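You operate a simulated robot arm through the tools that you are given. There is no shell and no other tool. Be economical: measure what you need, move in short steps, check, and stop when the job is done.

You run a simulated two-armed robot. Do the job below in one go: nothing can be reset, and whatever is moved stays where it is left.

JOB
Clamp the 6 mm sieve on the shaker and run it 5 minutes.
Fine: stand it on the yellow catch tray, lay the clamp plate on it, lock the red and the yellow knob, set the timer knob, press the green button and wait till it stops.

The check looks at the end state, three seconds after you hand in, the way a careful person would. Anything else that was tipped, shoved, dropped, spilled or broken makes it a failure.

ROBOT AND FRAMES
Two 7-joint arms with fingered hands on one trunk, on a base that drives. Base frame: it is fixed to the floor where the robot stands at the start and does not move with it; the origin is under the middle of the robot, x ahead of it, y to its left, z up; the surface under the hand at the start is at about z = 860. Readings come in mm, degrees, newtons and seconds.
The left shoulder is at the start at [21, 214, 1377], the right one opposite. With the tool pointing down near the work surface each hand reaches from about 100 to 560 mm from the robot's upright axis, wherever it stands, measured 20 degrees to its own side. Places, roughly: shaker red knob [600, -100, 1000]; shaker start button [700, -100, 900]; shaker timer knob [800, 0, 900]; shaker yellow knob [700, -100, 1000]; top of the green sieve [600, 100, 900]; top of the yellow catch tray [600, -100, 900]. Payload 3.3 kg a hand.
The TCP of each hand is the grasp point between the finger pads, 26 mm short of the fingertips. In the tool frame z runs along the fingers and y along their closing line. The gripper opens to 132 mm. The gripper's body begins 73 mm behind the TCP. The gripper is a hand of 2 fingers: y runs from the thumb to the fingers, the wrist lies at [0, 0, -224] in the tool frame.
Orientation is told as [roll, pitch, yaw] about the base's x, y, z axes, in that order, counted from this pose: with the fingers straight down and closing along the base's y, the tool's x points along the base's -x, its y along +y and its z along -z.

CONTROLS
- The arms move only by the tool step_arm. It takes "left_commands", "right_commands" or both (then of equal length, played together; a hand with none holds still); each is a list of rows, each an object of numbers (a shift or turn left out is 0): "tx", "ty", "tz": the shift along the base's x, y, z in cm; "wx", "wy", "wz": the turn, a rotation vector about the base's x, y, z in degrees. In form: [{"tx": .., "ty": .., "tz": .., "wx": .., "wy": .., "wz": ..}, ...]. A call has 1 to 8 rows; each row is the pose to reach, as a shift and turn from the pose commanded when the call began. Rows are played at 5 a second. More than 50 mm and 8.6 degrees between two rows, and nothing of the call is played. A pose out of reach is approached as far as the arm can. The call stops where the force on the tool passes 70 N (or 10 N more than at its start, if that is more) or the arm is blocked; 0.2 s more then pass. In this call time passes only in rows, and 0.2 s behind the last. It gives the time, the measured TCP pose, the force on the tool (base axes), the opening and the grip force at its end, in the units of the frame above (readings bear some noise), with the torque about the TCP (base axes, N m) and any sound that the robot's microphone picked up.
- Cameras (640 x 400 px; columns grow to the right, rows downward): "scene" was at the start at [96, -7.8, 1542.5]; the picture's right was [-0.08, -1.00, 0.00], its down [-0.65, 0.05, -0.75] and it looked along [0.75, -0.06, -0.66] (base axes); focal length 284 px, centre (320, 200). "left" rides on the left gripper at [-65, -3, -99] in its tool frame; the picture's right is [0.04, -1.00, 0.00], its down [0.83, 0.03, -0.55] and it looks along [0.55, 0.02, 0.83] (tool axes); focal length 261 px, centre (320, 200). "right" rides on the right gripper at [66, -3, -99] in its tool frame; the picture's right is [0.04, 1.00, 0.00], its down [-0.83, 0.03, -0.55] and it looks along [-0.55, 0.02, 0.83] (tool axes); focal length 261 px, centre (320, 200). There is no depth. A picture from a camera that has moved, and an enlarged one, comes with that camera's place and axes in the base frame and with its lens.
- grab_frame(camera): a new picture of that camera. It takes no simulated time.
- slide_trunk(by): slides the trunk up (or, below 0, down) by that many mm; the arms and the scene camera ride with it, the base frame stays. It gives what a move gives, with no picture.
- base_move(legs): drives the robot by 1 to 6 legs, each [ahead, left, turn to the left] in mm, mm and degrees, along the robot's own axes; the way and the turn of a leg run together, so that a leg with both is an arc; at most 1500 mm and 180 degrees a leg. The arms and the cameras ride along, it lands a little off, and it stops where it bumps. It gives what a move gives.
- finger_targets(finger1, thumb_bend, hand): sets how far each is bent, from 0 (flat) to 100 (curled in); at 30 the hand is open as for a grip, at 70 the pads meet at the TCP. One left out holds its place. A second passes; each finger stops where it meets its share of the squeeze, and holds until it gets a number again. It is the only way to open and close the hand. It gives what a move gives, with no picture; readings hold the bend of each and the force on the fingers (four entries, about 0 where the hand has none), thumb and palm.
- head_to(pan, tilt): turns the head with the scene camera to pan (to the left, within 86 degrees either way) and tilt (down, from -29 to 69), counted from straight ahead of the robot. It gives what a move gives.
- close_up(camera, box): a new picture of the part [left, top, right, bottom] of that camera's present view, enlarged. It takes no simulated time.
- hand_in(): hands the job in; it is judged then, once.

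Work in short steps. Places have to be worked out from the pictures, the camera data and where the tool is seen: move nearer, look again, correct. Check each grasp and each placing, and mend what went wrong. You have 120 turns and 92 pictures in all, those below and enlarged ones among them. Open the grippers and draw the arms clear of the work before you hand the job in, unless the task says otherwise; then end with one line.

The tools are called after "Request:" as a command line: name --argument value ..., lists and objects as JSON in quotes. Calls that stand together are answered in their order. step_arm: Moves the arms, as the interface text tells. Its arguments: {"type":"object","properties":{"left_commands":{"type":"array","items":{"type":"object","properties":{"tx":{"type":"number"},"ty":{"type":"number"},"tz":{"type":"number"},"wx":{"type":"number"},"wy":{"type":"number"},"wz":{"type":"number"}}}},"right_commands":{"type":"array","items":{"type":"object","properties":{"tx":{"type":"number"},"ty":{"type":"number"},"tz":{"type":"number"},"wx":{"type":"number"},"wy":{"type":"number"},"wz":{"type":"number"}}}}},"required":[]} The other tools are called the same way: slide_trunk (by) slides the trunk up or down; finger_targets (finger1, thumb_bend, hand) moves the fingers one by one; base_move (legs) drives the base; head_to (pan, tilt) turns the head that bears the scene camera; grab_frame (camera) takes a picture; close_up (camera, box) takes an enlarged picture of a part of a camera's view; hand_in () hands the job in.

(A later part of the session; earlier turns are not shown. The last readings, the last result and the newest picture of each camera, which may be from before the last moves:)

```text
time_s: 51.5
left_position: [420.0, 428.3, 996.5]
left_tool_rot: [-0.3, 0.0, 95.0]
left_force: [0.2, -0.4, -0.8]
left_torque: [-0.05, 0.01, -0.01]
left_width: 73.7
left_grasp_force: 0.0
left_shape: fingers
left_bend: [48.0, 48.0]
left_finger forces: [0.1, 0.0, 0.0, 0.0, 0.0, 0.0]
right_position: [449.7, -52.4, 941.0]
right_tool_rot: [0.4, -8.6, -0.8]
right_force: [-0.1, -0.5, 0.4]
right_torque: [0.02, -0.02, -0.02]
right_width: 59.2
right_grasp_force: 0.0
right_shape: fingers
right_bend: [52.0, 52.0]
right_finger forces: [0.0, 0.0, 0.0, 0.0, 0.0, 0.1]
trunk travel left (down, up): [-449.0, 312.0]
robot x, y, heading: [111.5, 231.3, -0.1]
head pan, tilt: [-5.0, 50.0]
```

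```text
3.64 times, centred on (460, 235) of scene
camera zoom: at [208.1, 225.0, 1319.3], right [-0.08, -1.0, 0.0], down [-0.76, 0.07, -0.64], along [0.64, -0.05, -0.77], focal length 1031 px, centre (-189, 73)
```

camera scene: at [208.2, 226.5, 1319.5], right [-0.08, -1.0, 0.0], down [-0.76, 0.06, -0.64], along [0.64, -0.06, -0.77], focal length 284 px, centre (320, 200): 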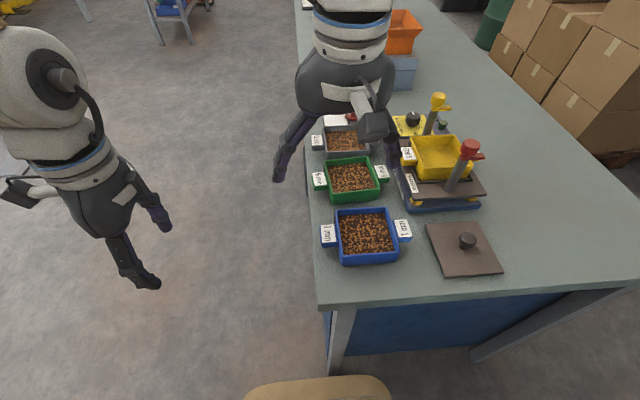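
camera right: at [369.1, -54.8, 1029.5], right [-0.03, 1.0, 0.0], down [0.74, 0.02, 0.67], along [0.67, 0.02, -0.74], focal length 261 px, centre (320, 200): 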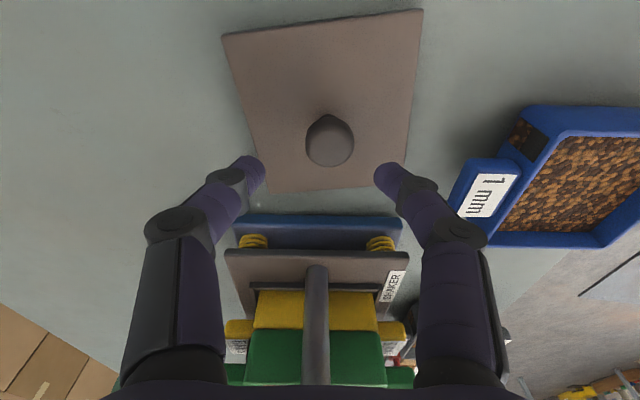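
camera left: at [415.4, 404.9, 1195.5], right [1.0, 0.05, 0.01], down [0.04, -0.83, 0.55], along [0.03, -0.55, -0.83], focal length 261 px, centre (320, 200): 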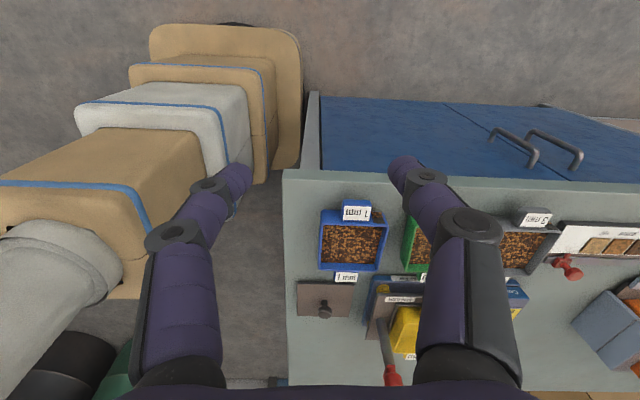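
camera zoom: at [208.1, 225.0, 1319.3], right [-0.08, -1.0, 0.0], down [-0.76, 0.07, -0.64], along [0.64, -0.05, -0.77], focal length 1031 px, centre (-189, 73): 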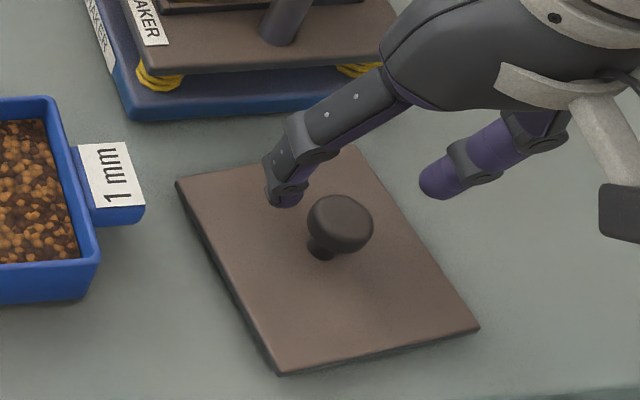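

The plate lies flat but turned ≈+7.5°; the knob is at ≈[448,-47.5]. I align the hand's yaw with it and lower only to z≈911 so that the pads take the head.

Request:
step_arm --right_commands '[{"tx": -0.4, "ty": 0.5, "tz": -0.5, "wz": 4}, {"tx": -0.4, "ty": 0.5, "tz": -1.5, "wz": 8}, {"tx": -0.4, "ty": 0.5, "tz": -3, "wz": 8}]'

Request:
close_up --camera "right" --box '[200, 0, 460, 220]'

Request:
close_up --camera "scene" --box '[420, 190, 500, 270]'

```text
time_s: 52.3
left_position: [419.5, 428.7, 997.0]
left_tool_rot: [-0.4, -0.1, 95.1]
left_force: [0.1, -0.5, -0.2]
left_torque: [0.01, -0.02, -0.02]
left_width: 73.3
left_grasp_force: 0.2
left_shape: fingers
left_bend: [48.0, 48.0]
left_finger forces: [0.1, 0.0, 0.0, 0.0, 0.0, 0.0]
right_position: [446.3, -47.9, 911.0]
right_tool_rot: [0.4, -9.0, 7.1]
right_force: [0.4, -0.4, -0.1]
right_torque: [0.0, -0.01, -0.01]
right_width: 59.0
right_grasp_force: 0.1
right_shape: fingers
right_bend: [52.0, 52.0]
right_finger forces: [0.1, 0.1, 0.1, 0.1, 0.1, 0.1]
trunk travel left (down, up): [-449.0, 312.0]
robot x, y, heading: [113.1, 233.6, 0.0]
head pan, tilt: [-5.0, 50.0]
```

```text
1.82 times, centred on (330, 110) of right
camera zoom: at [367.0, -60.9, 1000.1], right [-0.16, 0.99, 0.0], down [0.73, 0.12, 0.67], along [0.67, 0.11, -0.74], focal length 474 px, centre (302, 364)
```

zoom: 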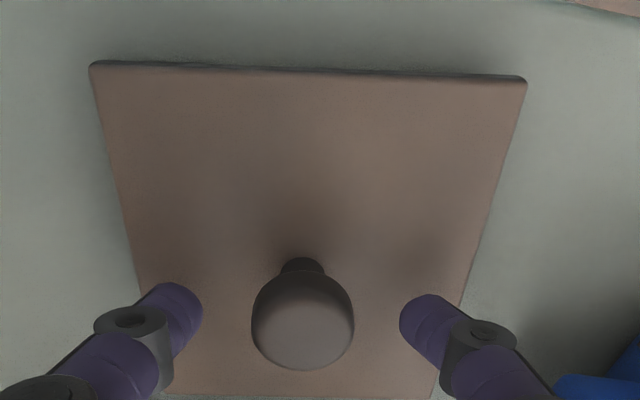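

```text
5.00 times, centred on (460, 230) of scene
camera zoom: at [208.3, 224.8, 1319.4], right [-0.08, -1.0, 0.0], down [-0.76, 0.07, -0.64], along [0.64, -0.05, -0.77], focal length 1418 px, centre (-380, 50)
```

zoom: 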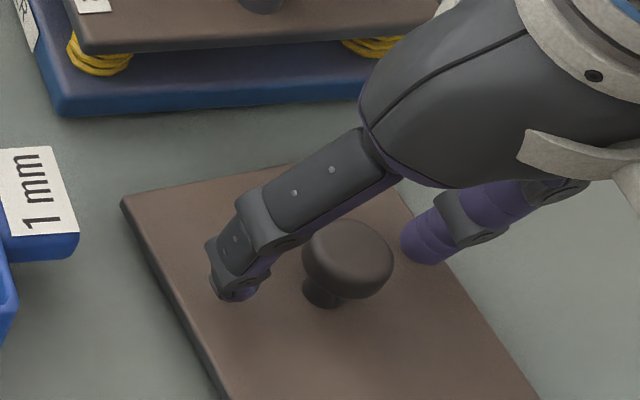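

The fingertips flank the knob head evenly. I close.

Request:
finger_targets --hand "right" --finger1 75 --thumb_bend 75

Request:
step_arm --right_commands '[{"tz": 0.5}, {"tz": 2}]'

Request:
grab_frame --camera "right"

Request:
close_up --camera "scene" --box '[410, 180, 510, 290]'

```text
time_s: 53.3
left_position: [419.4, 427.7, 996.7]
left_tool_rot: [-0.4, -0.1, 95.1]
left_force: [0.9, -0.1, 0.3]
left_torque: [-0.01, -0.04, -0.02]
left_width: 73.6
left_grasp_force: 0.1
left_shape: fingers
left_bend: [48.0, 48.0]
left_finger forces: [0.0, 0.0, 0.0, 0.1, 0.1, 0.0]
right_position: [445.5, -47.6, 912.2]
right_tool_rot: [0.4, -8.8, 7.0]
right_force: [-0.3, 0.2, 0.4]
right_torque: [0.01, 0.05, -0.01]
right_width: 22.5
right_grasp_force: 12.0
right_shape: fingers
right_bend: [68.0, 68.0]
right_finger forces: [11.4, 0.0, 0.0, 0.0, 12.0, 0.0]
trunk travel left (down, up): [-449.0, 312.0]
robot x, y, heading: [109.1, 229.9, 0.4]
head pan, tilt: [-5.0, 50.0]
```

```text
time_s: 53.9
left_position: [419.3, 427.9, 998.3]
left_tool_rot: [-0.4, 0.0, 95.1]
left_force: [0.4, -0.4, 0.5]
left_torque: [-0.02, 0.01, 0.03]
left_width: 73.5
left_grasp_force: 0.1
left_shape: fingers
left_bend: [48.0, 48.0]
left_finger forces: [0.1, 0.0, 0.0, 0.1, 0.0, 0.0]
right_position: [446.0, -46.7, 930.3]
right_tool_rot: [0.2, -8.7, 7.0]
right_force: [-0.1, -0.3, -2.4]
right_torque: [0.0, -0.01, 0.0]
right_width: 22.2
right_grasp_force: 11.6
right_shape: fingers
right_bend: [68.0, 68.0]
right_finger forces: [11.3, 0.0, 0.0, 0.1, 12.1, 0.0]
trunk travel left (down, up): [-449.0, 312.0]
robot x, y, heading: [108.1, 229.2, 0.0]
head pan, tilt: [-5.0, 50.0]
```

```text
36 pictures are left
camera right: at [366.9, -60.1, 1019.1], right [-0.16, 0.99, 0.0], down [0.73, 0.12, 0.67], along [0.67, 0.11, -0.74], focal length 261 px, centre (320, 200)
```

right: 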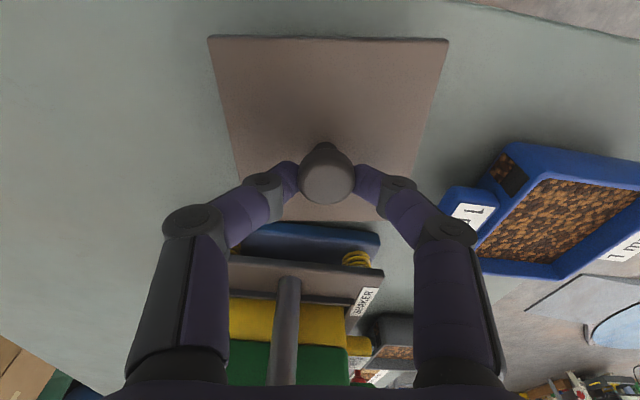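

```text
3.64 times, centred on (460, 235) of scene
camera zoom: at [208.0, 224.9, 1319.5], right [-0.08, -1.0, 0.0], down [-0.76, 0.07, -0.64], along [0.64, -0.05, -0.77], focal length 1031 px, centre (-189, 73)
```

zoom: 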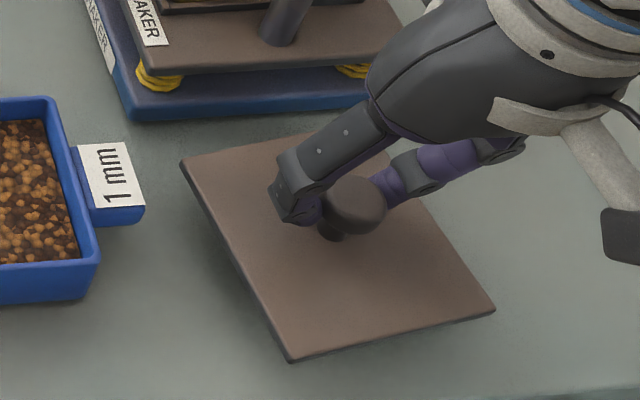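

Gripped and lifted. I slide the trunk up 80 (lifting the plate too), then raise further by arm so that the plate clears the knobs.

Request:
slide_trunk --by 80

Request:
step_arm --right_commands '[{"tz": 3}, {"tz": 6}, {"tx": 3, "tz": 6.5, "wz": -2}, {"tx": 6.5, "tz": 6.5, "wz": -4}, {"tx": 10, "ty": -0.2, "tz": 6.5, "wz": -6}, {"tx": 13.5, "ty": -0.5, "tz": 6.5, "wz": -8}, {"tx": 16.5, "ty": -0.7, "tz": 6.5, "wz": -8}, {"tx": 18.5, "ty": -0.9, "tz": 6.5, "wz": -8}]'

Request:
grab_frame --camera "right"

Request:
close_up --camera "scene" --box '[380, 70, 530, 180]'

```text
time_s: 55.0
left_position: [420.4, 428.1, 1075.9]
left_tool_rot: [-0.3, 0.0, 95.0]
left_force: [-0.1, -0.1, 0.9]
left_torque: [-0.01, 0.0, -0.02]
left_width: 73.4
left_grasp_force: 0.1
left_shape: fingers
left_bend: [48.0, 48.0]
left_finger forces: [0.0, 0.1, 0.0, 0.0, 0.1, 0.0]
right_position: [446.8, -47.8, 1010.6]
right_tool_rot: [0.3, -8.8, 7.1]
right_force: [0.5, -0.4, -2.4]
right_torque: [0.01, -0.01, 0.0]
right_width: 22.4
right_grasp_force: 11.9
right_shape: fingers
right_bend: [68.0, 68.0]
right_finger forces: [11.4, 0.1, 0.1, 0.1, 12.1, 0.0]
trunk travel left (down, up): [-529.0, 232.0]
robot x, y, heading: [110.8, 235.0, 0.1]
head pan, tilt: [-5.0, 50.0]
```

```text
time_s: 56.8
left_position: [419.5, 428.7, 1076.5]
left_tool_rot: [-0.3, 0.0, 95.1]
left_force: [-0.5, -0.3, -0.4]
left_torque: [-0.02, 0.01, -0.01]
left_width: 73.3
left_grasp_force: 0.0
left_shape: fingers
left_bend: [48.0, 48.0]
left_finger forces: [0.0, 0.0, 0.1, 0.0, 0.0, 0.1]
right_position: [632.8, -57.8, 1076.7]
right_tool_rot: [0.4, -8.9, -0.8]
right_force: [-0.1, -0.6, -2.2]
right_torque: [-0.01, -0.01, 0.02]
right_width: 22.2
right_grasp_force: 11.3
right_shape: fingers
right_bend: [69.0, 68.0]
right_finger forces: [11.1, 0.1, 0.0, 0.0, 11.7, 0.1]
trunk travel left (down, up): [-529.0, 232.0]
robot x, y, heading: [106.9, 229.9, -0.0]
head pan, tilt: [-5.0, 50.0]
```

```text
34 pictures are left
camera right: at [552.5, -59.8, 1165.5], right [-0.03, 1.0, 0.0], down [0.74, 0.02, 0.67], along [0.67, 0.02, -0.74], focal length 261 px, centre (320, 200)
```

right: 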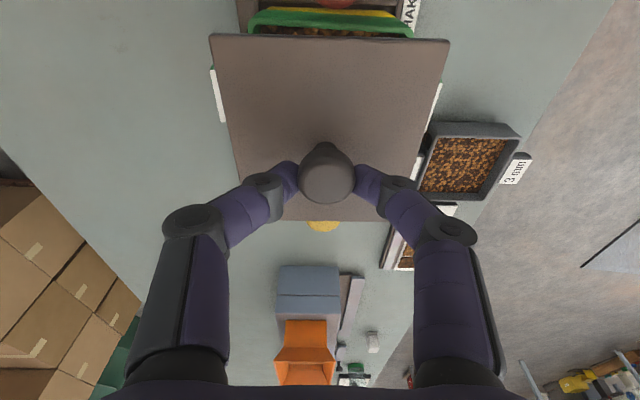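

```text
3.64 times, centred on (455, 125) of scene
camera zoom: at [202.5, 225.1, 1399.7], right [-0.09, -1.0, 0.0], down [-0.76, 0.07, -0.64], along [0.64, -0.05, -0.77], focal length 1031 px, centre (-171, 473)
```

zoom: 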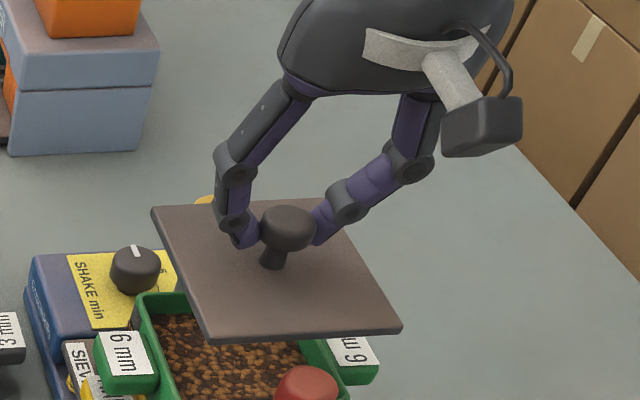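

The plate hangs level, centred ≈[632,-55] over the sieve. I lower it 45 mm, then creep.

Request:
step_arm --right_commands '[{"tz": -2}, {"tz": -4}, {"tz": -4.8}]'

Request:
close_up --camera "scene" --box '[380, 100, 530, 210]'

Request:
grab_frame --camera "right"

```text
time_s: 57.6
left_position: [420.1, 428.2, 1076.7]
left_tool_rot: [-0.5, -0.2, 95.2]
left_force: [0.8, -0.4, -0.1]
left_torque: [0.03, -0.02, -0.02]
left_width: 73.2
left_grasp_force: 0.0
left_shape: fingers
left_bend: [48.0, 48.0]
left_finger forces: [0.1, 0.0, 0.0, 0.0, 0.0, 0.1]
right_position: [632.5, -57.9, 1028.1]
right_tool_rot: [0.4, -8.7, -0.9]
right_force: [-0.1, -0.6, -2.3]
right_torque: [0.02, 0.0, -0.01]
right_width: 22.3
right_grasp_force: 11.5
right_shape: fingers
right_bend: [69.0, 68.0]
right_finger forces: [11.2, 0.0, 0.0, 0.0, 11.5, 0.0]
trunk travel left (down, up): [-529.0, 232.0]
robot x, y, heading: [110.8, 230.3, 0.2]
head pan, tilt: [-5.0, 50.0]
```

```text
3.64 times, centred on (455, 155) of scene
camera zoom: at [202.3, 224.6, 1399.7], right [-0.08, -1.0, 0.0], down [-0.76, 0.07, -0.64], along [0.64, -0.05, -0.77], focal length 1031 px, centre (-171, 364)
```

zoom: 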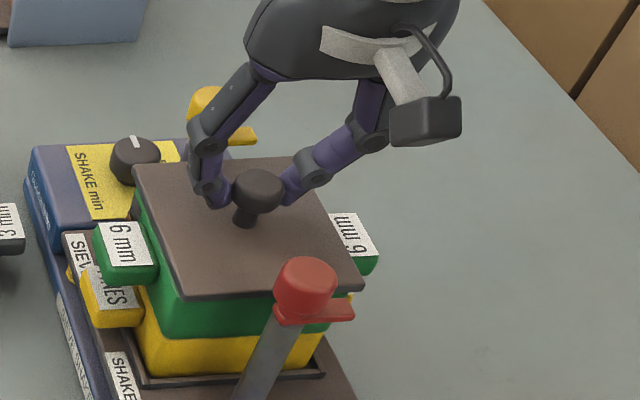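

```text
31 pictures are left
camera right: at [552.1, -59.9, 1116.2], right [-0.03, 1.0, 0.0], down [0.74, 0.02, 0.67], along [0.67, 0.02, -0.74], focal length 261 px, centre (320, 200)
```

right: 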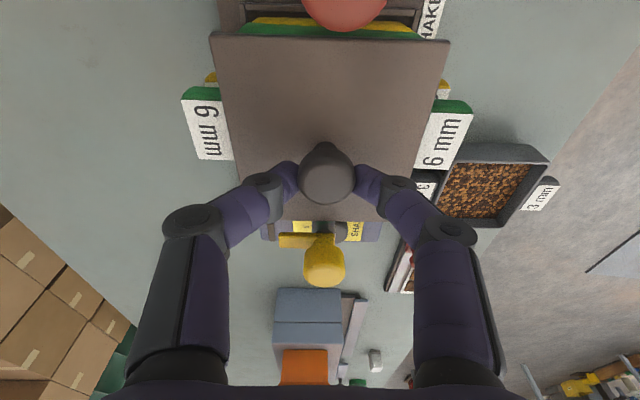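

It is well centred. I creep down to contact.

Request:
step_arm --right_commands '[{"tz": -0.3}, {"tz": -0.6}, {"tz": -0.8}]'

Request:
step_arm --right_commands '[{"tz": -0.2}, {"tz": -0.4}]'

```text
time_s: 58.4
left_position: [419.7, 427.4, 1076.3]
left_tool_rot: [-0.4, -0.1, 95.1]
left_force: [0.1, 0.1, -0.4]
left_torque: [0.02, 0.02, -0.01]
left_width: 73.4
left_grasp_force: 0.0
left_shape: fingers
left_bend: [48.0, 48.0]
left_finger forces: [0.0, 0.0, 0.1, 0.0, 0.0, 0.0]
right_position: [631.0, -56.4, 1020.9]
right_tool_rot: [0.3, -8.8, -0.9]
right_force: [0.3, 0.1, -1.3]
right_torque: [-0.06, 0.0, -0.02]
right_width: 8.8
right_grasp_force: 10.0
right_shape: fingers
right_bend: [72.0, 71.0]
right_finger forces: [12.5, 0.0, 0.0, 0.0, 7.5, 0.0]
trunk travel left (down, up): [-529.0, 232.0]
robot x, y, heading: [105.9, 229.3, -0.0]
head pan, tilt: [-5.0, 50.0]
```

```text
time_s: 59.0
left_position: [420.1, 428.0, 1077.4]
left_tool_rot: [-0.3, 0.0, 95.2]
left_force: [-0.2, -1.1, -0.9]
left_torque: [0.01, -0.05, 0.02]
left_width: 73.3
left_grasp_force: 0.0
left_shape: fingers
left_bend: [48.0, 48.0]
left_finger forces: [0.0, 0.1, 0.1, 0.0, 0.0, 0.0]
right_position: [632.1, -56.0, 1017.6]
right_tool_rot: [0.4, -9.0, -0.9]
right_force: [2.3, 0.0, 7.3]
right_torque: [-0.09, 0.01, 0.03]
right_width: 7.8
right_grasp_force: 16.5
right_shape: fingers
right_bend: [73.0, 72.0]
right_finger forces: [19.5, 0.0, 0.1, 0.0, 12.8, 0.1]
trunk travel left (down, up): [-529.0, 232.0]
robot x, y, heading: [110.9, 232.2, 0.0]
head pan, tilt: [-5.0, 50.0]
```

Contact was made (fingers slipped from head to stem as the plate landed). I look before releasing.

Request:
grab_frame --camera "right"

Request:
close_up --camera "scene" --box '[380, 100, 530, 210]'

```text
30 pictures are left
camera right: at [551.9, -58.3, 1105.1], right [-0.03, 1.0, 0.0], down [0.74, 0.02, 0.68], along [0.68, 0.02, -0.74], focal length 261 px, centre (320, 200)
```

right: 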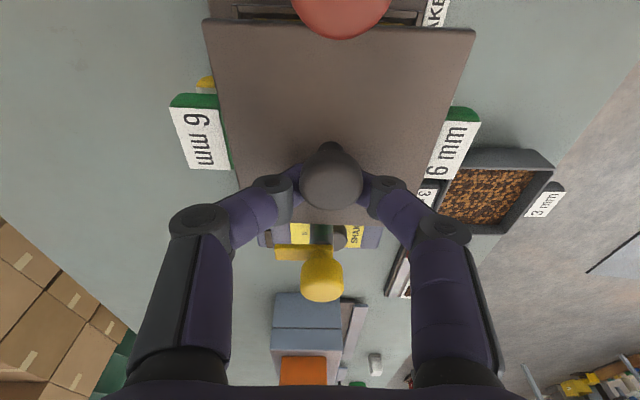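

```text
3.64 times, centred on (455, 155) of scene
camera zoom: at [201.6, 225.2, 1399.9], right [-0.08, -1.0, 0.0], down [-0.76, 0.06, -0.64], along [0.64, -0.05, -0.77], focal length 1031 px, centre (-171, 364)
```

zoom: 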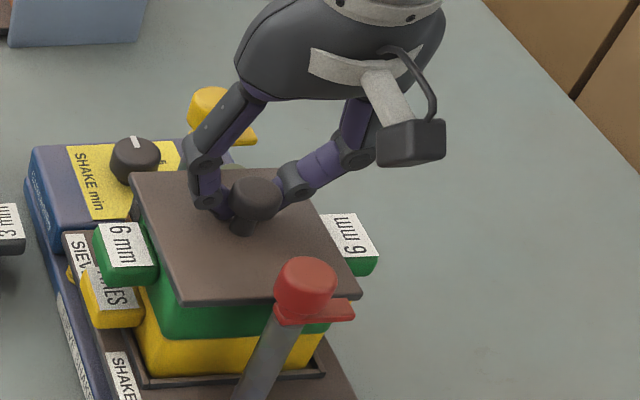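

The plate rests flat on the sieve rim. I open to the pre-grasp width at the same relative height that was contact-free before, then rise.

Request:
finger_targets --hand "right" --finger1 52 --thumb_bend 52

Request:
step_arm --right_commands '[{"tz": 1.5}, {"tz": 4}, {"tz": 7}, {"tx": -3, "tz": 8}, {"tx": -6, "tz": 8}, {"tx": -10, "tz": 8}, {"tx": -13, "tz": 8}]'

Request:
grab_frame --camera "right"

Request:
close_up --camera "scene" --box '[380, 100, 530, 210]'

```text
time_s: 60.0
left_position: [416.1, 430.5, 1077.4]
left_tool_rot: [-0.4, 0.1, 95.1]
left_force: [0.4, -0.5, 0.4]
left_torque: [-0.01, 0.0, 0.0]
left_width: 73.6
left_grasp_force: 0.1
left_shape: fingers
left_bend: [48.0, 48.0]
left_finger forces: [0.1, 0.1, 0.0, 0.1, 0.0, 0.0]
right_position: [632.3, -54.5, 1021.4]
right_tool_rot: [0.3, -9.4, -0.8]
right_force: [5.8, 3.2, 44.3]
right_torque: [-0.04, -0.23, 0.09]
right_width: 36.3
right_grasp_force: 22.2
right_shape: fingers
right_bend: [61.0, 58.0]
right_finger forces: [18.3, 0.0, 0.1, 0.0, 25.8, 0.0]
trunk travel left (down, up): [-529.0, 232.0]
robot x, y, heading: [110.4, 236.8, 0.3]
head pan, tilt: [-5.0, 50.0]
```

```text
time_s: 61.6
left_position: [419.4, 429.1, 1076.6]
left_tool_rot: [-0.3, -0.1, 95.1]
left_force: [0.5, 0.4, 0.0]
left_torque: [-0.02, 0.02, 0.02]
left_width: 73.6
left_grasp_force: 0.1
left_shape: fingers
left_bend: [48.0, 48.0]
left_finger forces: [0.0, 0.0, 0.0, 0.1, 0.0, 0.0]
right_position: [501.9, -57.5, 1095.1]
right_tool_rot: [0.4, -8.9, -1.0]
right_force: [0.0, 0.0, -0.6]
right_torque: [-0.01, 0.01, -0.02]
right_width: 58.9
right_grasp_force: 0.1
right_shape: fingers
right_bend: [52.0, 52.0]
right_finger forces: [0.1, 0.0, 0.1, 0.0, 0.0, 0.0]
trunk travel left (down, up): [-529.0, 232.0]
robot x, y, heading: [111.5, 235.5, -0.1]
head pan, tilt: [-5.0, 50.0]
```

```text
28 pictures are left
camera right: at [421.3, -58.8, 1184.0], right [-0.02, 1.0, 0.0], down [0.74, 0.02, 0.67], along [0.67, 0.02, -0.74], focal length 261 px, centre (320, 200)
```

right: 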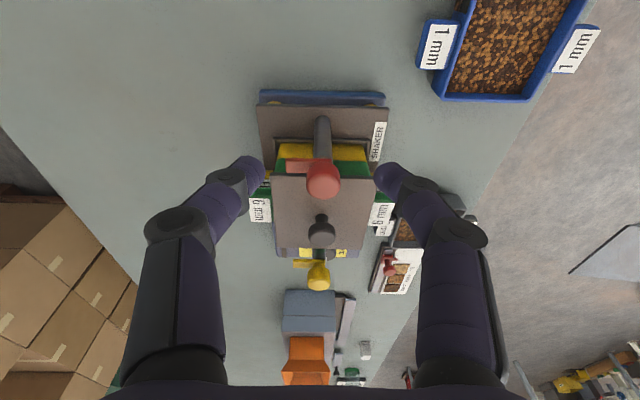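

```text
3.64 times, centred on (455, 155) of scene
camera zoom: at [201.7, 224.8, 1399.8], right [-0.08, -1.0, 0.0], down [-0.76, 0.06, -0.64], along [0.64, -0.05, -0.77], focal length 1031 px, centre (-171, 364)
```

zoom: 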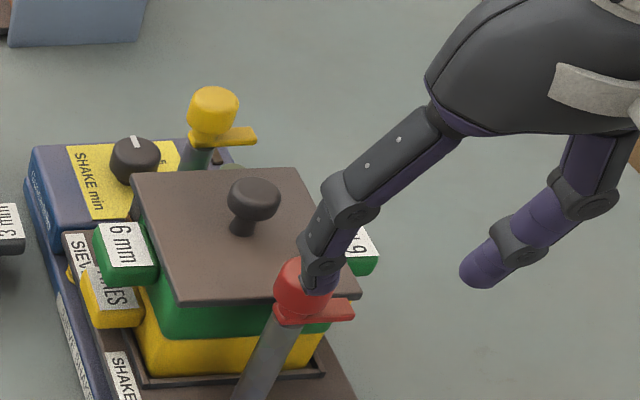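

The plate is on. Next the red knob at ≈[557,-52], top z≈1007, lever pointing -y; it should swing +90° to lie over the plate. I straighten the hand, turn it to yaw ≈-45 and centre over the knob.

Request:
step_arm --right_commands '[{"tx": 1, "wy": 4.5}, {"tx": 2, "wy": 8.9}]'

Request:
step_arm --right_commands '[{"tx": 0.7, "ty": 0.1, "wz": -7.5}, {"tx": 1.4, "ty": 0.2, "wz": -15}, {"tx": 2.1, "ty": 0.3, "wz": -22.5}, {"tx": 2.8, "ty": 0.4, "wz": -30}, {"tx": 3.3, "ty": 0.5, "wz": -37}, {"tx": 3.4, "ty": 0.5, "tz": -2.5, "wz": -44}, {"tx": 3.4, "ty": 0.5, "tz": -4, "wz": -44}]'

Request:
grab_frame --camera "right"

Request:
close_up --camera "scene" --box '[390, 100, 530, 210]'

```text
time_s: 62.2
left_position: [419.8, 428.0, 1078.2]
left_tool_rot: [-0.3, -0.1, 95.1]
left_force: [-0.5, -0.8, 0.6]
left_torque: [0.01, 0.0, 0.02]
left_width: 73.3
left_grasp_force: 0.2
left_shape: fingers
left_bend: [48.0, 48.0]
left_finger forces: [0.0, 0.0, 0.0, 0.0, 0.1, 0.1]
right_position: [522.9, -55.6, 1096.4]
right_tool_rot: [0.2, 0.2, -0.9]
right_force: [1.0, 0.5, -0.3]
right_torque: [0.03, 0.0, -0.01]
right_width: 59.1
right_grasp_force: 0.0
right_shape: fingers
right_bend: [52.0, 52.0]
right_finger forces: [0.0, 0.0, 0.0, 0.0, 0.0, 0.0]
trunk travel left (down, up): [-529.0, 232.0]
robot x, y, heading: [112.7, 228.6, 0.6]
head pan, tilt: [-5.0, 50.0]
```

```text
time_s: 63.8
left_position: [420.2, 428.9, 1076.9]
left_tool_rot: [-0.4, -0.1, 95.0]
left_force: [0.0, 0.5, -0.4]
left_torque: [0.01, 0.03, 0.0]
left_width: 73.5
left_grasp_force: 0.1
left_shape: fingers
left_bend: [48.0, 48.0]
left_finger forces: [0.0, 0.0, 0.0, 0.1, 0.0, 0.0]
right_position: [557.8, -52.3, 1055.5]
right_tool_rot: [0.2, 0.1, -45.0]
right_force: [0.0, -0.1, 0.1]
right_torque: [0.04, -0.01, -0.04]
right_width: 59.3
right_grasp_force: 0.0
right_shape: fingers
right_bend: [52.0, 52.0]
right_finger forces: [0.0, 0.0, 0.0, 0.0, 0.0, 0.0]
trunk travel left (down, up): [-529.0, 232.0]
robot x, y, heading: [113.8, 233.6, -0.1]
head pan, tilt: [-5.0, 50.0]
```

```text
26 pictures are left
camera right: at [507.8, -8.0, 1156.0], right [0.68, 0.74, 0.0], down [0.61, -0.57, 0.55], along [0.41, -0.37, -0.83], focal length 261 px, centre (320, 200)
```

right: 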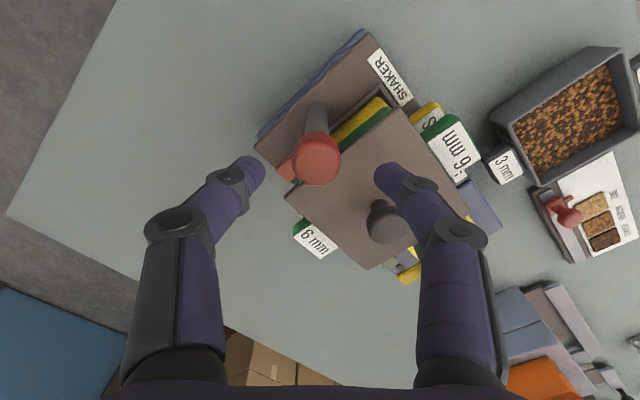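

```text
3.64 times, centred on (460, 155) of scene
camera zoom: at [201.9, 224.9, 1399.7], right [-0.08, -1.0, 0.0], down [-0.76, 0.07, -0.64], along [0.64, -0.05, -0.77], focal length 1031 px, centre (-189, 364)
```

zoom: 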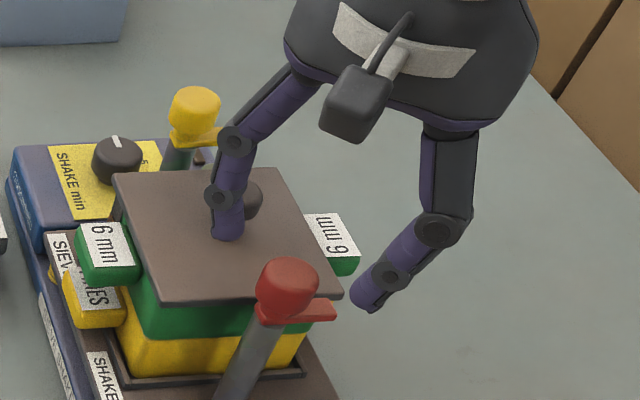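

The knob is under the hand at ≈[556,-53]. I lower to z≈1020 (tips above the lever and plate) and close on it.

Request:
step_arm --right_commands '[{"tx": -0.15, "tz": -1.8}, {"tx": -0.15, "tz": -3.5}]'

Request:
finger_targets --hand "right" --finger1 78 --thumb_bend 78

Request:
close_up --camera "scene" --box '[390, 100, 530, 210]'

```text
time_s: 64.4
left_position: [419.7, 428.2, 1076.0]
left_tool_rot: [-0.5, -0.1, 95.1]
left_force: [0.1, 0.6, -0.6]
left_torque: [-0.01, 0.01, 0.01]
left_width: 73.5
left_grasp_force: 0.0
left_shape: fingers
left_bend: [48.0, 48.0]
left_finger forces: [0.0, 0.1, 0.0, 0.0, 0.1, 0.0]
right_position: [555.0, -51.4, 1021.1]
right_tool_rot: [0.4, 0.0, -44.9]
right_force: [0.0, -1.1, 3.2]
right_torque: [0.04, -0.1, -0.04]
right_width: 59.3
right_grasp_force: 1.7
right_shape: fingers
right_bend: [52.0, 52.0]
right_finger forces: [2.9, 0.0, 0.0, 0.1, 0.0, 0.0]
trunk travel left (down, up): [-529.0, 232.0]
robot x, y, heading: [109.0, 226.0, 0.0]
head pan, tilt: [-5.0, 50.0]
```

```text
time_s: 65.4
left_position: [420.5, 426.8, 1076.9]
left_tool_rot: [-0.4, -0.2, 95.1]
left_force: [0.0, 0.4, 0.5]
left_torque: [-0.02, 0.02, -0.04]
left_width: 73.4
left_grasp_force: 0.1
left_shape: fingers
left_bend: [48.0, 48.0]
left_finger forces: [0.0, 0.1, 0.1, 0.0, 0.0, 0.1]
right_position: [553.4, -54.2, 1020.7]
right_tool_rot: [0.1, 0.2, -44.9]
right_force: [-10.4, -1.7, -20.8]
right_torque: [-0.05, 0.22, -0.01]
right_width: 15.7
right_grasp_force: 18.0
right_shape: fingers
right_bend: [72.0, 66.0]
right_finger forces: [15.7, 0.0, 0.0, 0.0, 19.7, 0.1]
trunk travel left (down, up): [-529.0, 232.0]
robot x, y, heading: [108.7, 231.4, 0.2]
head pan, tilt: [-5.0, 50.0]
```

```text
3.64 times, centred on (460, 155) of scene
camera zoom: at [201.8, 223.6, 1399.6], right [-0.09, -1.0, 0.0], down [-0.76, 0.07, -0.64], along [0.64, -0.05, -0.77], focal length 1031 px, centre (-189, 364)
```

zoom: 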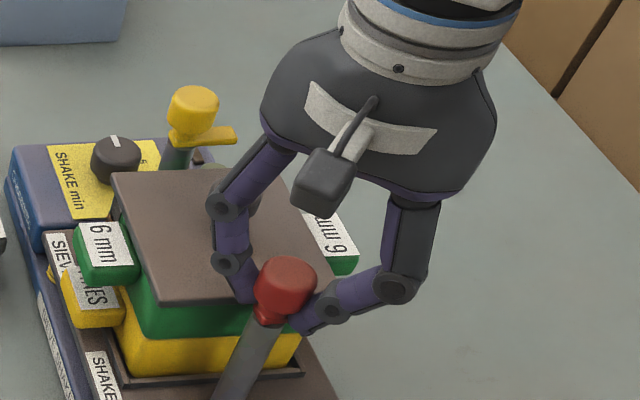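

The fingers hold the knob's neck. I try turning +24° and watch the torque and the lever.

Request:
step_arm --right_commands '[{"wz": 8}, {"wz": 16}, {"wz": 24}]'

Request:
close_up --camera "scene" --box '[410, 140, 510, 220]'

```text
time_s: 66.2
left_position: [419.6, 425.9, 1078.0]
left_tool_rot: [-0.4, -0.1, 95.0]
left_force: [0.0, 0.0, -0.1]
left_torque: [0.0, -0.01, -0.03]
left_width: 73.3
left_grasp_force: 0.1
left_shape: fingers
left_bend: [48.0, 48.0]
left_finger forces: [0.0, 0.0, 0.0, 0.0, 0.0, 0.1]
right_position: [553.0, -54.1, 1019.2]
right_tool_rot: [0.2, 0.1, -20.8]
right_force: [-10.0, -4.8, -24.6]
right_torque: [-0.14, 0.22, -0.02]
right_width: 16.0
right_grasp_force: 19.1
right_shape: fingers
right_bend: [72.0, 66.0]
right_finger forces: [17.5, 0.0, 0.1, 0.0, 20.2, 0.1]
trunk travel left (down, up): [-529.0, 232.0]
robot x, y, heading: [108.4, 231.1, 0.1]
head pan, tilt: [-5.0, 50.0]
```

```text
5.00 times, centred on (460, 180) of scene
camera zoom: at [202.2, 222.8, 1399.6], right [-0.09, -1.0, 0.0], down [-0.76, 0.07, -0.64], along [0.64, -0.05, -0.77], focal length 1418 px, centre (-380, 300)
```

zoom: 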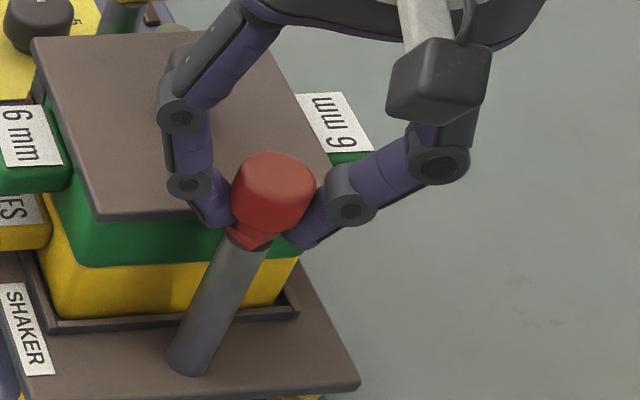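

It turns freely. I continue another 64°.

Request:
step_arm --right_commands '[{"wz": 8}, {"wz": 16}, {"wz": 24}, {"wz": 32}, {"wz": 40}, {"wz": 48}, {"wz": 56}, {"wz": 64}]'

Request:
close_up --camera "scene" --box '[410, 130, 510, 210]'

```text
time_s: 68.0
left_position: [421.6, 426.7, 1076.5]
left_tool_rot: [-0.4, -0.2, 95.1]
left_force: [-0.1, -0.5, -0.5]
left_torque: [0.0, -0.01, 0.0]
left_width: 73.4
left_grasp_force: 0.0
left_shape: fingers
left_bend: [48.0, 48.0]
left_finger forces: [0.1, 0.0, 0.0, 0.0, 0.1, 0.1]
right_position: [555.5, -54.3, 1020.4]
right_tool_rot: [0.2, 0.0, 43.2]
right_force: [-0.7, -11.1, -17.8]
right_torque: [-0.23, 0.0, 0.02]
right_width: 15.7
right_grasp_force: 17.8
right_shape: fingers
right_bend: [72.0, 66.0]
right_finger forces: [16.3, 0.0, 0.1, 0.0, 19.1, 0.0]
trunk travel left (down, up): [-529.0, 232.0]
robot x, y, heading: [110.9, 232.6, 0.2]
head pan, tilt: [-5.0, 50.0]
```

```text
5.00 times, centred on (460, 170) of scene
camera zoom: at [203.1, 222.3, 1399.6], right [-0.08, -1.0, 0.0], down [-0.76, 0.07, -0.64], along [0.64, -0.05, -0.77], focal length 1418 px, centre (-380, 350)
```

zoom: 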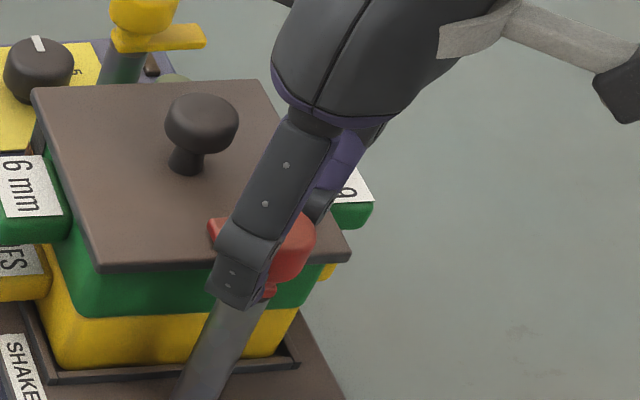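

The lever now shows over the plate. I release and rise to see its angle.

Request:
finger_targets --hand "right" --finger1 50 --thumb_bend 50

Request:
step_arm --right_commands '[{"tz": 2}, {"tz": 5}, {"tz": 8}, {"tx": -4, "tz": 9}, {"tx": -8, "tz": 9}]'

Request:
close_up --camera "scene" --box '[400, 110, 510, 210]'

```text
time_s: 69.0
left_position: [419.3, 428.6, 1076.5]
left_tool_rot: [-0.4, 0.0, 95.1]
left_force: [-0.6, 0.0, 0.0]
left_torque: [0.01, -0.01, 0.0]
left_width: 73.4
left_grasp_force: 0.1
left_shape: fingers
left_bend: [48.0, 48.0]
left_finger forces: [0.0, 0.1, 0.0, 0.1, 0.1, 0.0]
right_position: [554.0, -51.3, 1021.2]
right_tool_rot: [0.1, 0.0, 43.1]
right_force: [0.6, 2.0, 6.7]
right_torque: [-0.18, -0.24, 0.1]
right_width: 66.1
right_grasp_force: 3.7
right_shape: fingers
right_bend: [50.0, 50.0]
right_finger forces: [0.0, 0.0, 0.1, 0.1, 7.0, 0.0]
trunk travel left (down, up): [-529.0, 232.0]
robot x, y, heading: [109.4, 233.7, 0.1]
head pan, tilt: [-5.0, 50.0]
```

```text
time_s: 70.2
left_position: [419.3, 427.8, 1076.1]
left_tool_rot: [-0.4, -0.1, 95.1]
left_force: [0.1, -0.2, -0.2]
left_torque: [0.0, -0.01, -0.01]
left_width: 73.3
left_grasp_force: 0.1
left_shape: fingers
left_bend: [48.0, 48.0]
left_finger forces: [0.0, 0.0, 0.1, 0.1, 0.0, 0.1]
right_position: [473.1, -50.2, 1109.6]
right_tool_rot: [0.3, 0.1, 43.1]
right_force: [-0.2, 0.2, 0.6]
right_torque: [-0.01, 0.02, -0.02]
right_width: 66.3
right_grasp_force: 0.1
right_shape: fingers
right_bend: [50.0, 50.0]
right_finger forces: [0.0, 0.0, 0.1, 0.0, 0.1, 0.0]
trunk travel left (down, up): [-529.0, 232.0]
robot x, y, heading: [106.2, 229.5, 0.3]
head pan, tilt: [-5.0, 50.0]
```

```text
4.00 times, centred on (455, 160) of scene
camera zoom: at [201.5, 224.8, 1399.8], right [-0.08, -1.0, 0.0], down [-0.76, 0.06, -0.64], along [0.64, -0.05, -0.77], focal length 1134 px, centre (-220, 360)
```

zoom: 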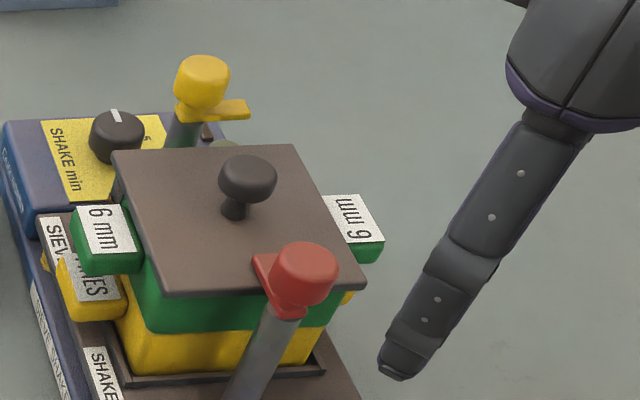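

The red lever now points over the plate (≈+x). Yellow knob, timer and button are beyond reach from here, so I'll drive round to the table's left side and work facing -y. First I square the right hand and lift it.

Request:
step_arm --right_commands '[{"tx": -1, "wz": -8, "tz": 1}, {"tx": -3, "wz": -16, "tz": 2}, {"tx": -5, "wz": -24, "tz": 3}, {"tx": -7, "wz": -32, "tz": 4}, {"tx": -8, "wz": -40, "tz": 4}, {"tx": -8, "wz": -43, "tz": 4}]'

Request:
base_move --legs '[[-200, 0, 0], [0, 560, 0], [1000, 0, 0], [0, 0, -90]]'

Request:
grab_frame --camera "scene"

```text
time_s: 71.6
left_position: [420.5, 428.4, 1076.3]
left_tool_rot: [-0.3, -0.1, 95.1]
left_force: [0.4, 0.3, -0.1]
left_torque: [-0.01, 0.01, 0.02]
left_width: 73.5
left_grasp_force: 0.0
left_shape: fingers
left_bend: [48.0, 48.0]
left_finger forces: [0.0, 0.1, 0.0, 0.0, 0.1, 0.0]
right_position: [392.6, -52.4, 1149.9]
right_tool_rot: [0.2, 0.0, -0.1]
right_force: [0.7, -0.9, -0.2]
right_torque: [-0.01, 0.02, -0.01]
right_width: 65.8
right_grasp_force: 0.1
right_shape: fingers
right_bend: [50.0, 50.0]
right_finger forces: [0.0, 0.0, 0.0, 0.0, 0.0, 0.1]
trunk travel left (down, up): [-529.0, 232.0]
robot x, y, heading: [111.3, 233.3, 0.3]
head pan, tilt: [-5.0, 50.0]
```

```text
time_s: 84.8
left_position: [1103.5, 488.3, 1077.6]
left_tool_rot: [-0.3, -0.1, 4.0]
left_force: [0.2, 0.7, 0.3]
left_torque: [0.01, -0.02, -0.02]
left_width: 73.5
left_grasp_force: 0.1
left_shape: fingers
left_bend: [48.0, 48.0]
left_finger forces: [0.1, 0.0, 0.1, 0.0, 0.0, 0.0]
right_position: [624.0, 524.0, 1150.6]
right_tool_rot: [0.2, 0.1, -90.9]
right_force: [0.0, 0.0, 0.5]
right_torque: [-0.03, -0.02, -0.01]
right_width: 65.8
right_grasp_force: 0.1
right_shape: fingers
right_bend: [50.0, 50.0]
right_finger forces: [0.1, 0.1, 0.1, 0.0, 0.0, 0.1]
trunk travel left (down, up): [-529.0, 232.0]
robot x, y, heading: [915.5, 801.8, -90.9]
head pan, tilt: [-5.0, 50.0]
```

```text
20 pictures are left
camera scene: at [906.5, 710.7, 1399.7], right [-0.99, 0.1, 0.0], down [0.08, 0.76, -0.64], along [-0.07, -0.64, -0.77], focal length 284 px, centre (320, 200)
```

scene: 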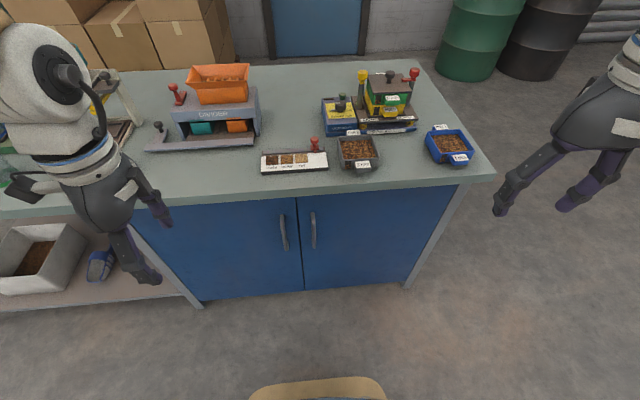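

All clear. I drive up to the table side (ahead 300, small heading fix).

Request:
base_move --legs '[[300, 0, 0.9]]'

Request:
slide_trunk --by -60

Request:
grab_frame --camera "right"

```text
time_s: 86.8
left_position: [1105.9, 194.7, 1076.7]
left_tool_rot: [-0.3, -0.1, 5.2]
left_force: [1.1, 0.2, 0.2]
left_torque: [0.04, -0.01, 0.0]
left_width: 73.3
left_grasp_force: 0.1
left_shape: fingers
left_bend: [48.0, 48.0]
left_finger forces: [0.0, 0.0, 0.0, 0.1, 0.1, 0.1]
right_position: [627.0, 219.6, 1150.5]
right_tool_rot: [0.2, 0.0, -89.9]
right_force: [0.2, -0.3, -0.2]
right_torque: [-0.02, -0.01, 0.02]
right_width: 66.1
right_grasp_force: 0.1
right_shape: fingers
right_bend: [50.0, 50.0]
right_finger forces: [0.0, 0.1, 0.0, 0.1, 0.1, 0.0]
trunk travel left (down, up): [-529.0, 232.0]
robot x, y, heading: [913.1, 504.6, -89.7]
head pan, tilt: [-5.0, 50.0]
```

```text
time_s: 87.8
left_position: [1108.3, 194.6, 1017.2]
left_tool_rot: [-0.4, 0.0, 5.1]
left_force: [0.7, 0.3, -0.4]
left_torque: [0.0, -0.01, 0.02]
left_width: 73.6
left_grasp_force: 0.1
left_shape: fingers
left_bend: [48.0, 48.0]
left_finger forces: [0.0, 0.0, 0.0, 0.0, 0.0, 0.0]
right_position: [627.5, 221.6, 1091.3]
right_tool_rot: [0.2, 0.0, -89.9]
right_force: [0.2, -0.9, 0.8]
right_torque: [-0.03, 0.02, 0.0]
right_width: 65.9
right_grasp_force: 0.1
right_shape: fingers
right_bend: [50.0, 50.0]
right_finger forces: [0.0, 0.0, 0.0, 0.0, 0.1, 0.0]
trunk travel left (down, up): [-469.0, 292.0]
robot x, y, heading: [911.7, 506.5, -90.1]
head pan, tilt: [-5.0, 50.0]
```

```text
19 pictures are left
camera right: at [623.7, 286.6, 1190.6], right [1.0, 0.04, 0.0], down [0.03, -0.83, 0.55], along [0.03, -0.55, -0.83], focal length 261 px, centre (320, 200)
```

right: 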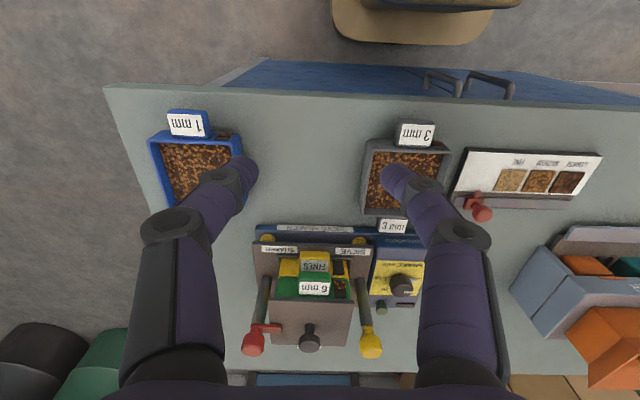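

The red lever clearly points over the plate. I nudge the base 20 mm closer, then bring the right hand toward the yellow knob, tilted 12° forward, yawed +30 local so its fingers avoid the lever.

Request:
base_move --legs '[[20, 0, 0]]'

Request:
step_arm --right_commands '[{"tx": 1, "ty": -4, "wx": -4}, {"tx": 2, "ty": -8, "wx": -8}, {"tx": 3, "ty": -12, "wx": -12}, {"tx": 4.5, "ty": -16, "wx": -12}, {"tx": 6, "ty": -19, "wx": -12}, {"tx": 7, "ty": -21, "wx": -12}]'

Request:
step_arm --right_commands '[{"ty": -0.7, "wz": 7.8, "wy": 1.6}, {"ty": -1.4, "wz": 15.6, "wy": 3.3}, {"ty": -2.2, "wz": 22.5, "wy": 4.8}, {"tx": 0.6, "ty": -3, "wz": 29.3, "wy": 6.2}]'

Request:
grab_frame --camera "right"

```text
time_s: 88.6
left_position: [1106.8, 173.5, 1015.9]
left_tool_rot: [-0.3, -0.1, 5.1]
left_force: [0.4, -0.1, 0.4]
left_torque: [0.03, 0.0, -0.03]
left_width: 73.4
left_grasp_force: 0.2
left_shape: fingers
left_bend: [48.0, 48.0]
left_finger forces: [0.0, 0.0, 0.0, 0.0, 0.0, 0.0]
right_position: [627.3, 199.8, 1090.7]
right_tool_rot: [0.1, 0.1, -89.9]
right_force: [1.3, -0.1, -0.7]
right_torque: [0.06, 0.03, -0.03]
right_width: 65.9
right_grasp_force: 0.1
right_shape: fingers
right_bend: [50.0, 50.0]
right_finger forces: [0.1, 0.0, 0.1, 0.1, 0.1, 0.0]
trunk travel left (down, up): [-469.0, 292.0]
robot x, y, heading: [906.0, 480.1, -89.4]
head pan, tilt: [-5.0, 50.0]
```

```text
time_s: 90.0
left_position: [1108.0, 174.4, 1016.3]
left_tool_rot: [-0.4, -0.1, 5.1]
left_force: [-0.5, -0.3, 0.3]
left_torque: [0.0, 0.02, -0.02]
left_width: 73.5
left_grasp_force: 0.1
left_shape: fingers
left_bend: [48.0, 48.0]
left_finger forces: [0.1, 0.0, 0.0, 0.0, 0.0, 0.0]
right_position: [695.9, -7.9, 1089.8]
right_tool_rot: [0.2, -11.9, -89.9]
right_force: [-0.4, 0.4, 0.7]
right_torque: [-0.01, -0.01, 0.0]
right_width: 65.9
right_grasp_force: 0.0
right_shape: fingers
right_bend: [50.0, 50.0]
right_finger forces: [0.0, 0.0, 0.0, 0.1, 0.1, 0.0]
trunk travel left (down, up): [-469.0, 292.0]
robot x, y, heading: [911.5, 486.1, -90.0]
head pan, tilt: [-5.0, 50.0]
```

```text
time_s: 91.0
left_position: [1108.7, 175.2, 1016.5]
left_tool_rot: [-0.3, 0.0, 5.0]
left_force: [-0.3, 0.4, 0.4]
left_torque: [-0.03, 0.03, -0.02]
left_width: 73.5
left_grasp_force: 0.1
left_shape: fingers
left_bend: [48.0, 48.0]
left_finger forces: [0.0, 0.1, 0.0, 0.0, 0.0, 0.0]
right_position: [703.2, -40.0, 1090.4]
right_tool_rot: [-5.9, -10.4, -59.3]
right_force: [0.5, 0.4, -0.9]
right_torque: [0.01, 0.0, -0.04]
right_width: 66.1
right_grasp_force: 0.1
right_shape: fingers
right_bend: [50.0, 50.0]
right_finger forces: [0.0, 0.0, 0.0, 0.0, 0.1, 0.1]
trunk travel left (down, up): [-469.0, 292.0]
robot x, y, heading: [911.5, 484.9, -89.9]
head pan, tilt: [-5.0, 50.0]
```

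```text
18 pictures are left
camera right: at [667.3, 34.6, 1176.7], right [0.84, 0.53, -0.11], down [0.45, -0.57, 0.69], along [0.3, -0.63, -0.72], focal length 261 px, centre (320, 200)
```

right: 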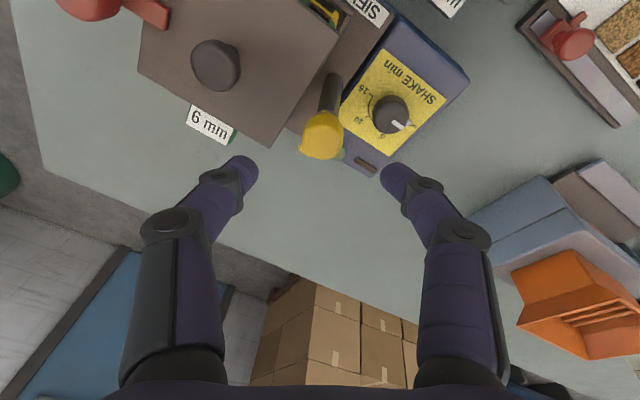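

The yellow knob appears at ≈[706,-56]. I lower to z≈1045 over it and check.

Request:
step_arm --right_commands '[{"tx": 0.2, "ty": -0.7, "tz": -2.3}, {"tx": 0.3, "ty": -1.3, "tz": -4.5}]'

Request:
grab_frame --camera "right"

```text
time_s: 91.6
left_position: [1107.9, 175.7, 1016.3]
left_tool_rot: [-0.4, -0.1, 5.0]
left_force: [1.0, -0.6, 1.2]
left_torque: [0.0, 0.02, 0.02]
left_width: 73.5
left_grasp_force: 0.0
left_shape: fingers
left_bend: [48.0, 48.0]
left_finger forces: [0.0, 0.0, 0.0, 0.1, 0.0, 0.0]
right_position: [707.1, -51.1, 1044.0]
right_tool_rot: [-5.8, -10.4, -59.4]
right_force: [0.1, 0.1, 0.1]
right_torque: [-0.02, 0.01, 0.04]
right_width: 66.0
right_grasp_force: 0.2
right_shape: fingers
right_bend: [50.0, 50.0]
right_finger forces: [0.0, 0.0, 0.0, 0.0, 0.0, 0.1]
trunk travel left (down, up): [-469.0, 292.0]
robot x, y, heading: [906.9, 485.1, -89.8]
head pan, tilt: [-5.0, 50.0]
```

```text
17 pictures are left
camera right: at [671.9, 22.7, 1130.7], right [0.84, 0.52, -0.11], down [0.44, -0.57, 0.69], along [0.3, -0.63, -0.72], focal length 261 px, centre (320, 200)
```

right: 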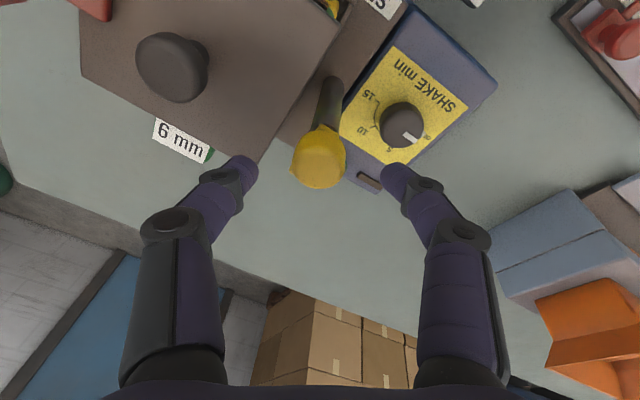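

The knob is at ≈[706,-58]. I lower onto it and close.

Request:
step_arm --right_commands '[{"tx": -0.1, "ty": -0.4, "tz": -1.2}, {"tx": -0.1, "ty": -0.4, "tz": -2.4}]'

Request:
finger_targets --hand "right" --finger1 78 --thumb_bend 78

Request:
grab_frame --camera "right"

```text
time_s: 92.2
left_position: [1107.8, 175.4, 1017.2]
left_tool_rot: [-0.4, 0.1, 5.1]
left_force: [-0.1, 0.3, 0.1]
left_torque: [-0.03, 0.01, 0.01]
left_width: 73.3
left_grasp_force: 0.1
left_shape: fingers
left_bend: [48.0, 48.0]
left_finger forces: [0.1, 0.1, 0.0, 0.0, 0.0, 0.0]
right_position: [706.7, -57.3, 1021.7]
right_tool_rot: [-5.9, -10.4, -59.4]
right_force: [-0.1, -0.7, -0.3]
right_torque: [0.01, 0.02, 0.02]
right_width: 66.2
right_grasp_force: 0.0
right_shape: fingers
right_bend: [50.0, 50.0]
right_finger forces: [0.0, 0.0, 0.1, 0.0, 0.1, 0.0]
trunk travel left (down, up): [-469.0, 292.0]
robot x, y, heading: [912.1, 485.2, -90.1]
head pan, tilt: [-5.0, 50.0]
```

```text
time_s: 93.2
left_position: [1106.8, 173.0, 1016.4]
left_tool_rot: [-0.3, 0.0, 5.1]
left_force: [0.1, -0.2, 0.8]
left_torque: [0.02, -0.02, 0.01]
left_width: 73.4
left_grasp_force: 0.2
left_shape: fingers
left_bend: [48.0, 48.0]
left_finger forces: [0.1, 0.0, 0.0, 0.0, 0.0, 0.0]
right_position: [704.4, -57.4, 1019.1]
right_tool_rot: [-5.8, -10.2, -59.5]
right_force: [-3.7, -8.7, -12.4]
right_torque: [-0.24, -0.14, -0.1]
right_width: 11.7
right_grasp_force: 14.9
right_shape: fingers
right_bend: [72.0, 65.0]
right_finger forces: [13.5, 0.0, 0.0, 0.0, 16.8, 0.1]
trunk travel left (down, up): [-469.0, 292.0]
robot x, y, heading: [909.1, 487.4, -90.1]
head pan, tilt: [-5.0, 50.0]
```

```text
16 pictures are left
camera right: at [669.1, 16.4, 1106.1], right [0.84, 0.52, -0.11], down [0.44, -0.58, 0.69], along [0.3, -0.63, -0.72], focal length 261 px, centre (320, 200)
```

right: 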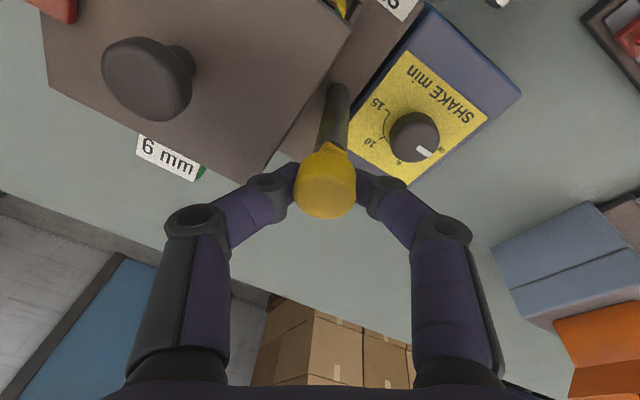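

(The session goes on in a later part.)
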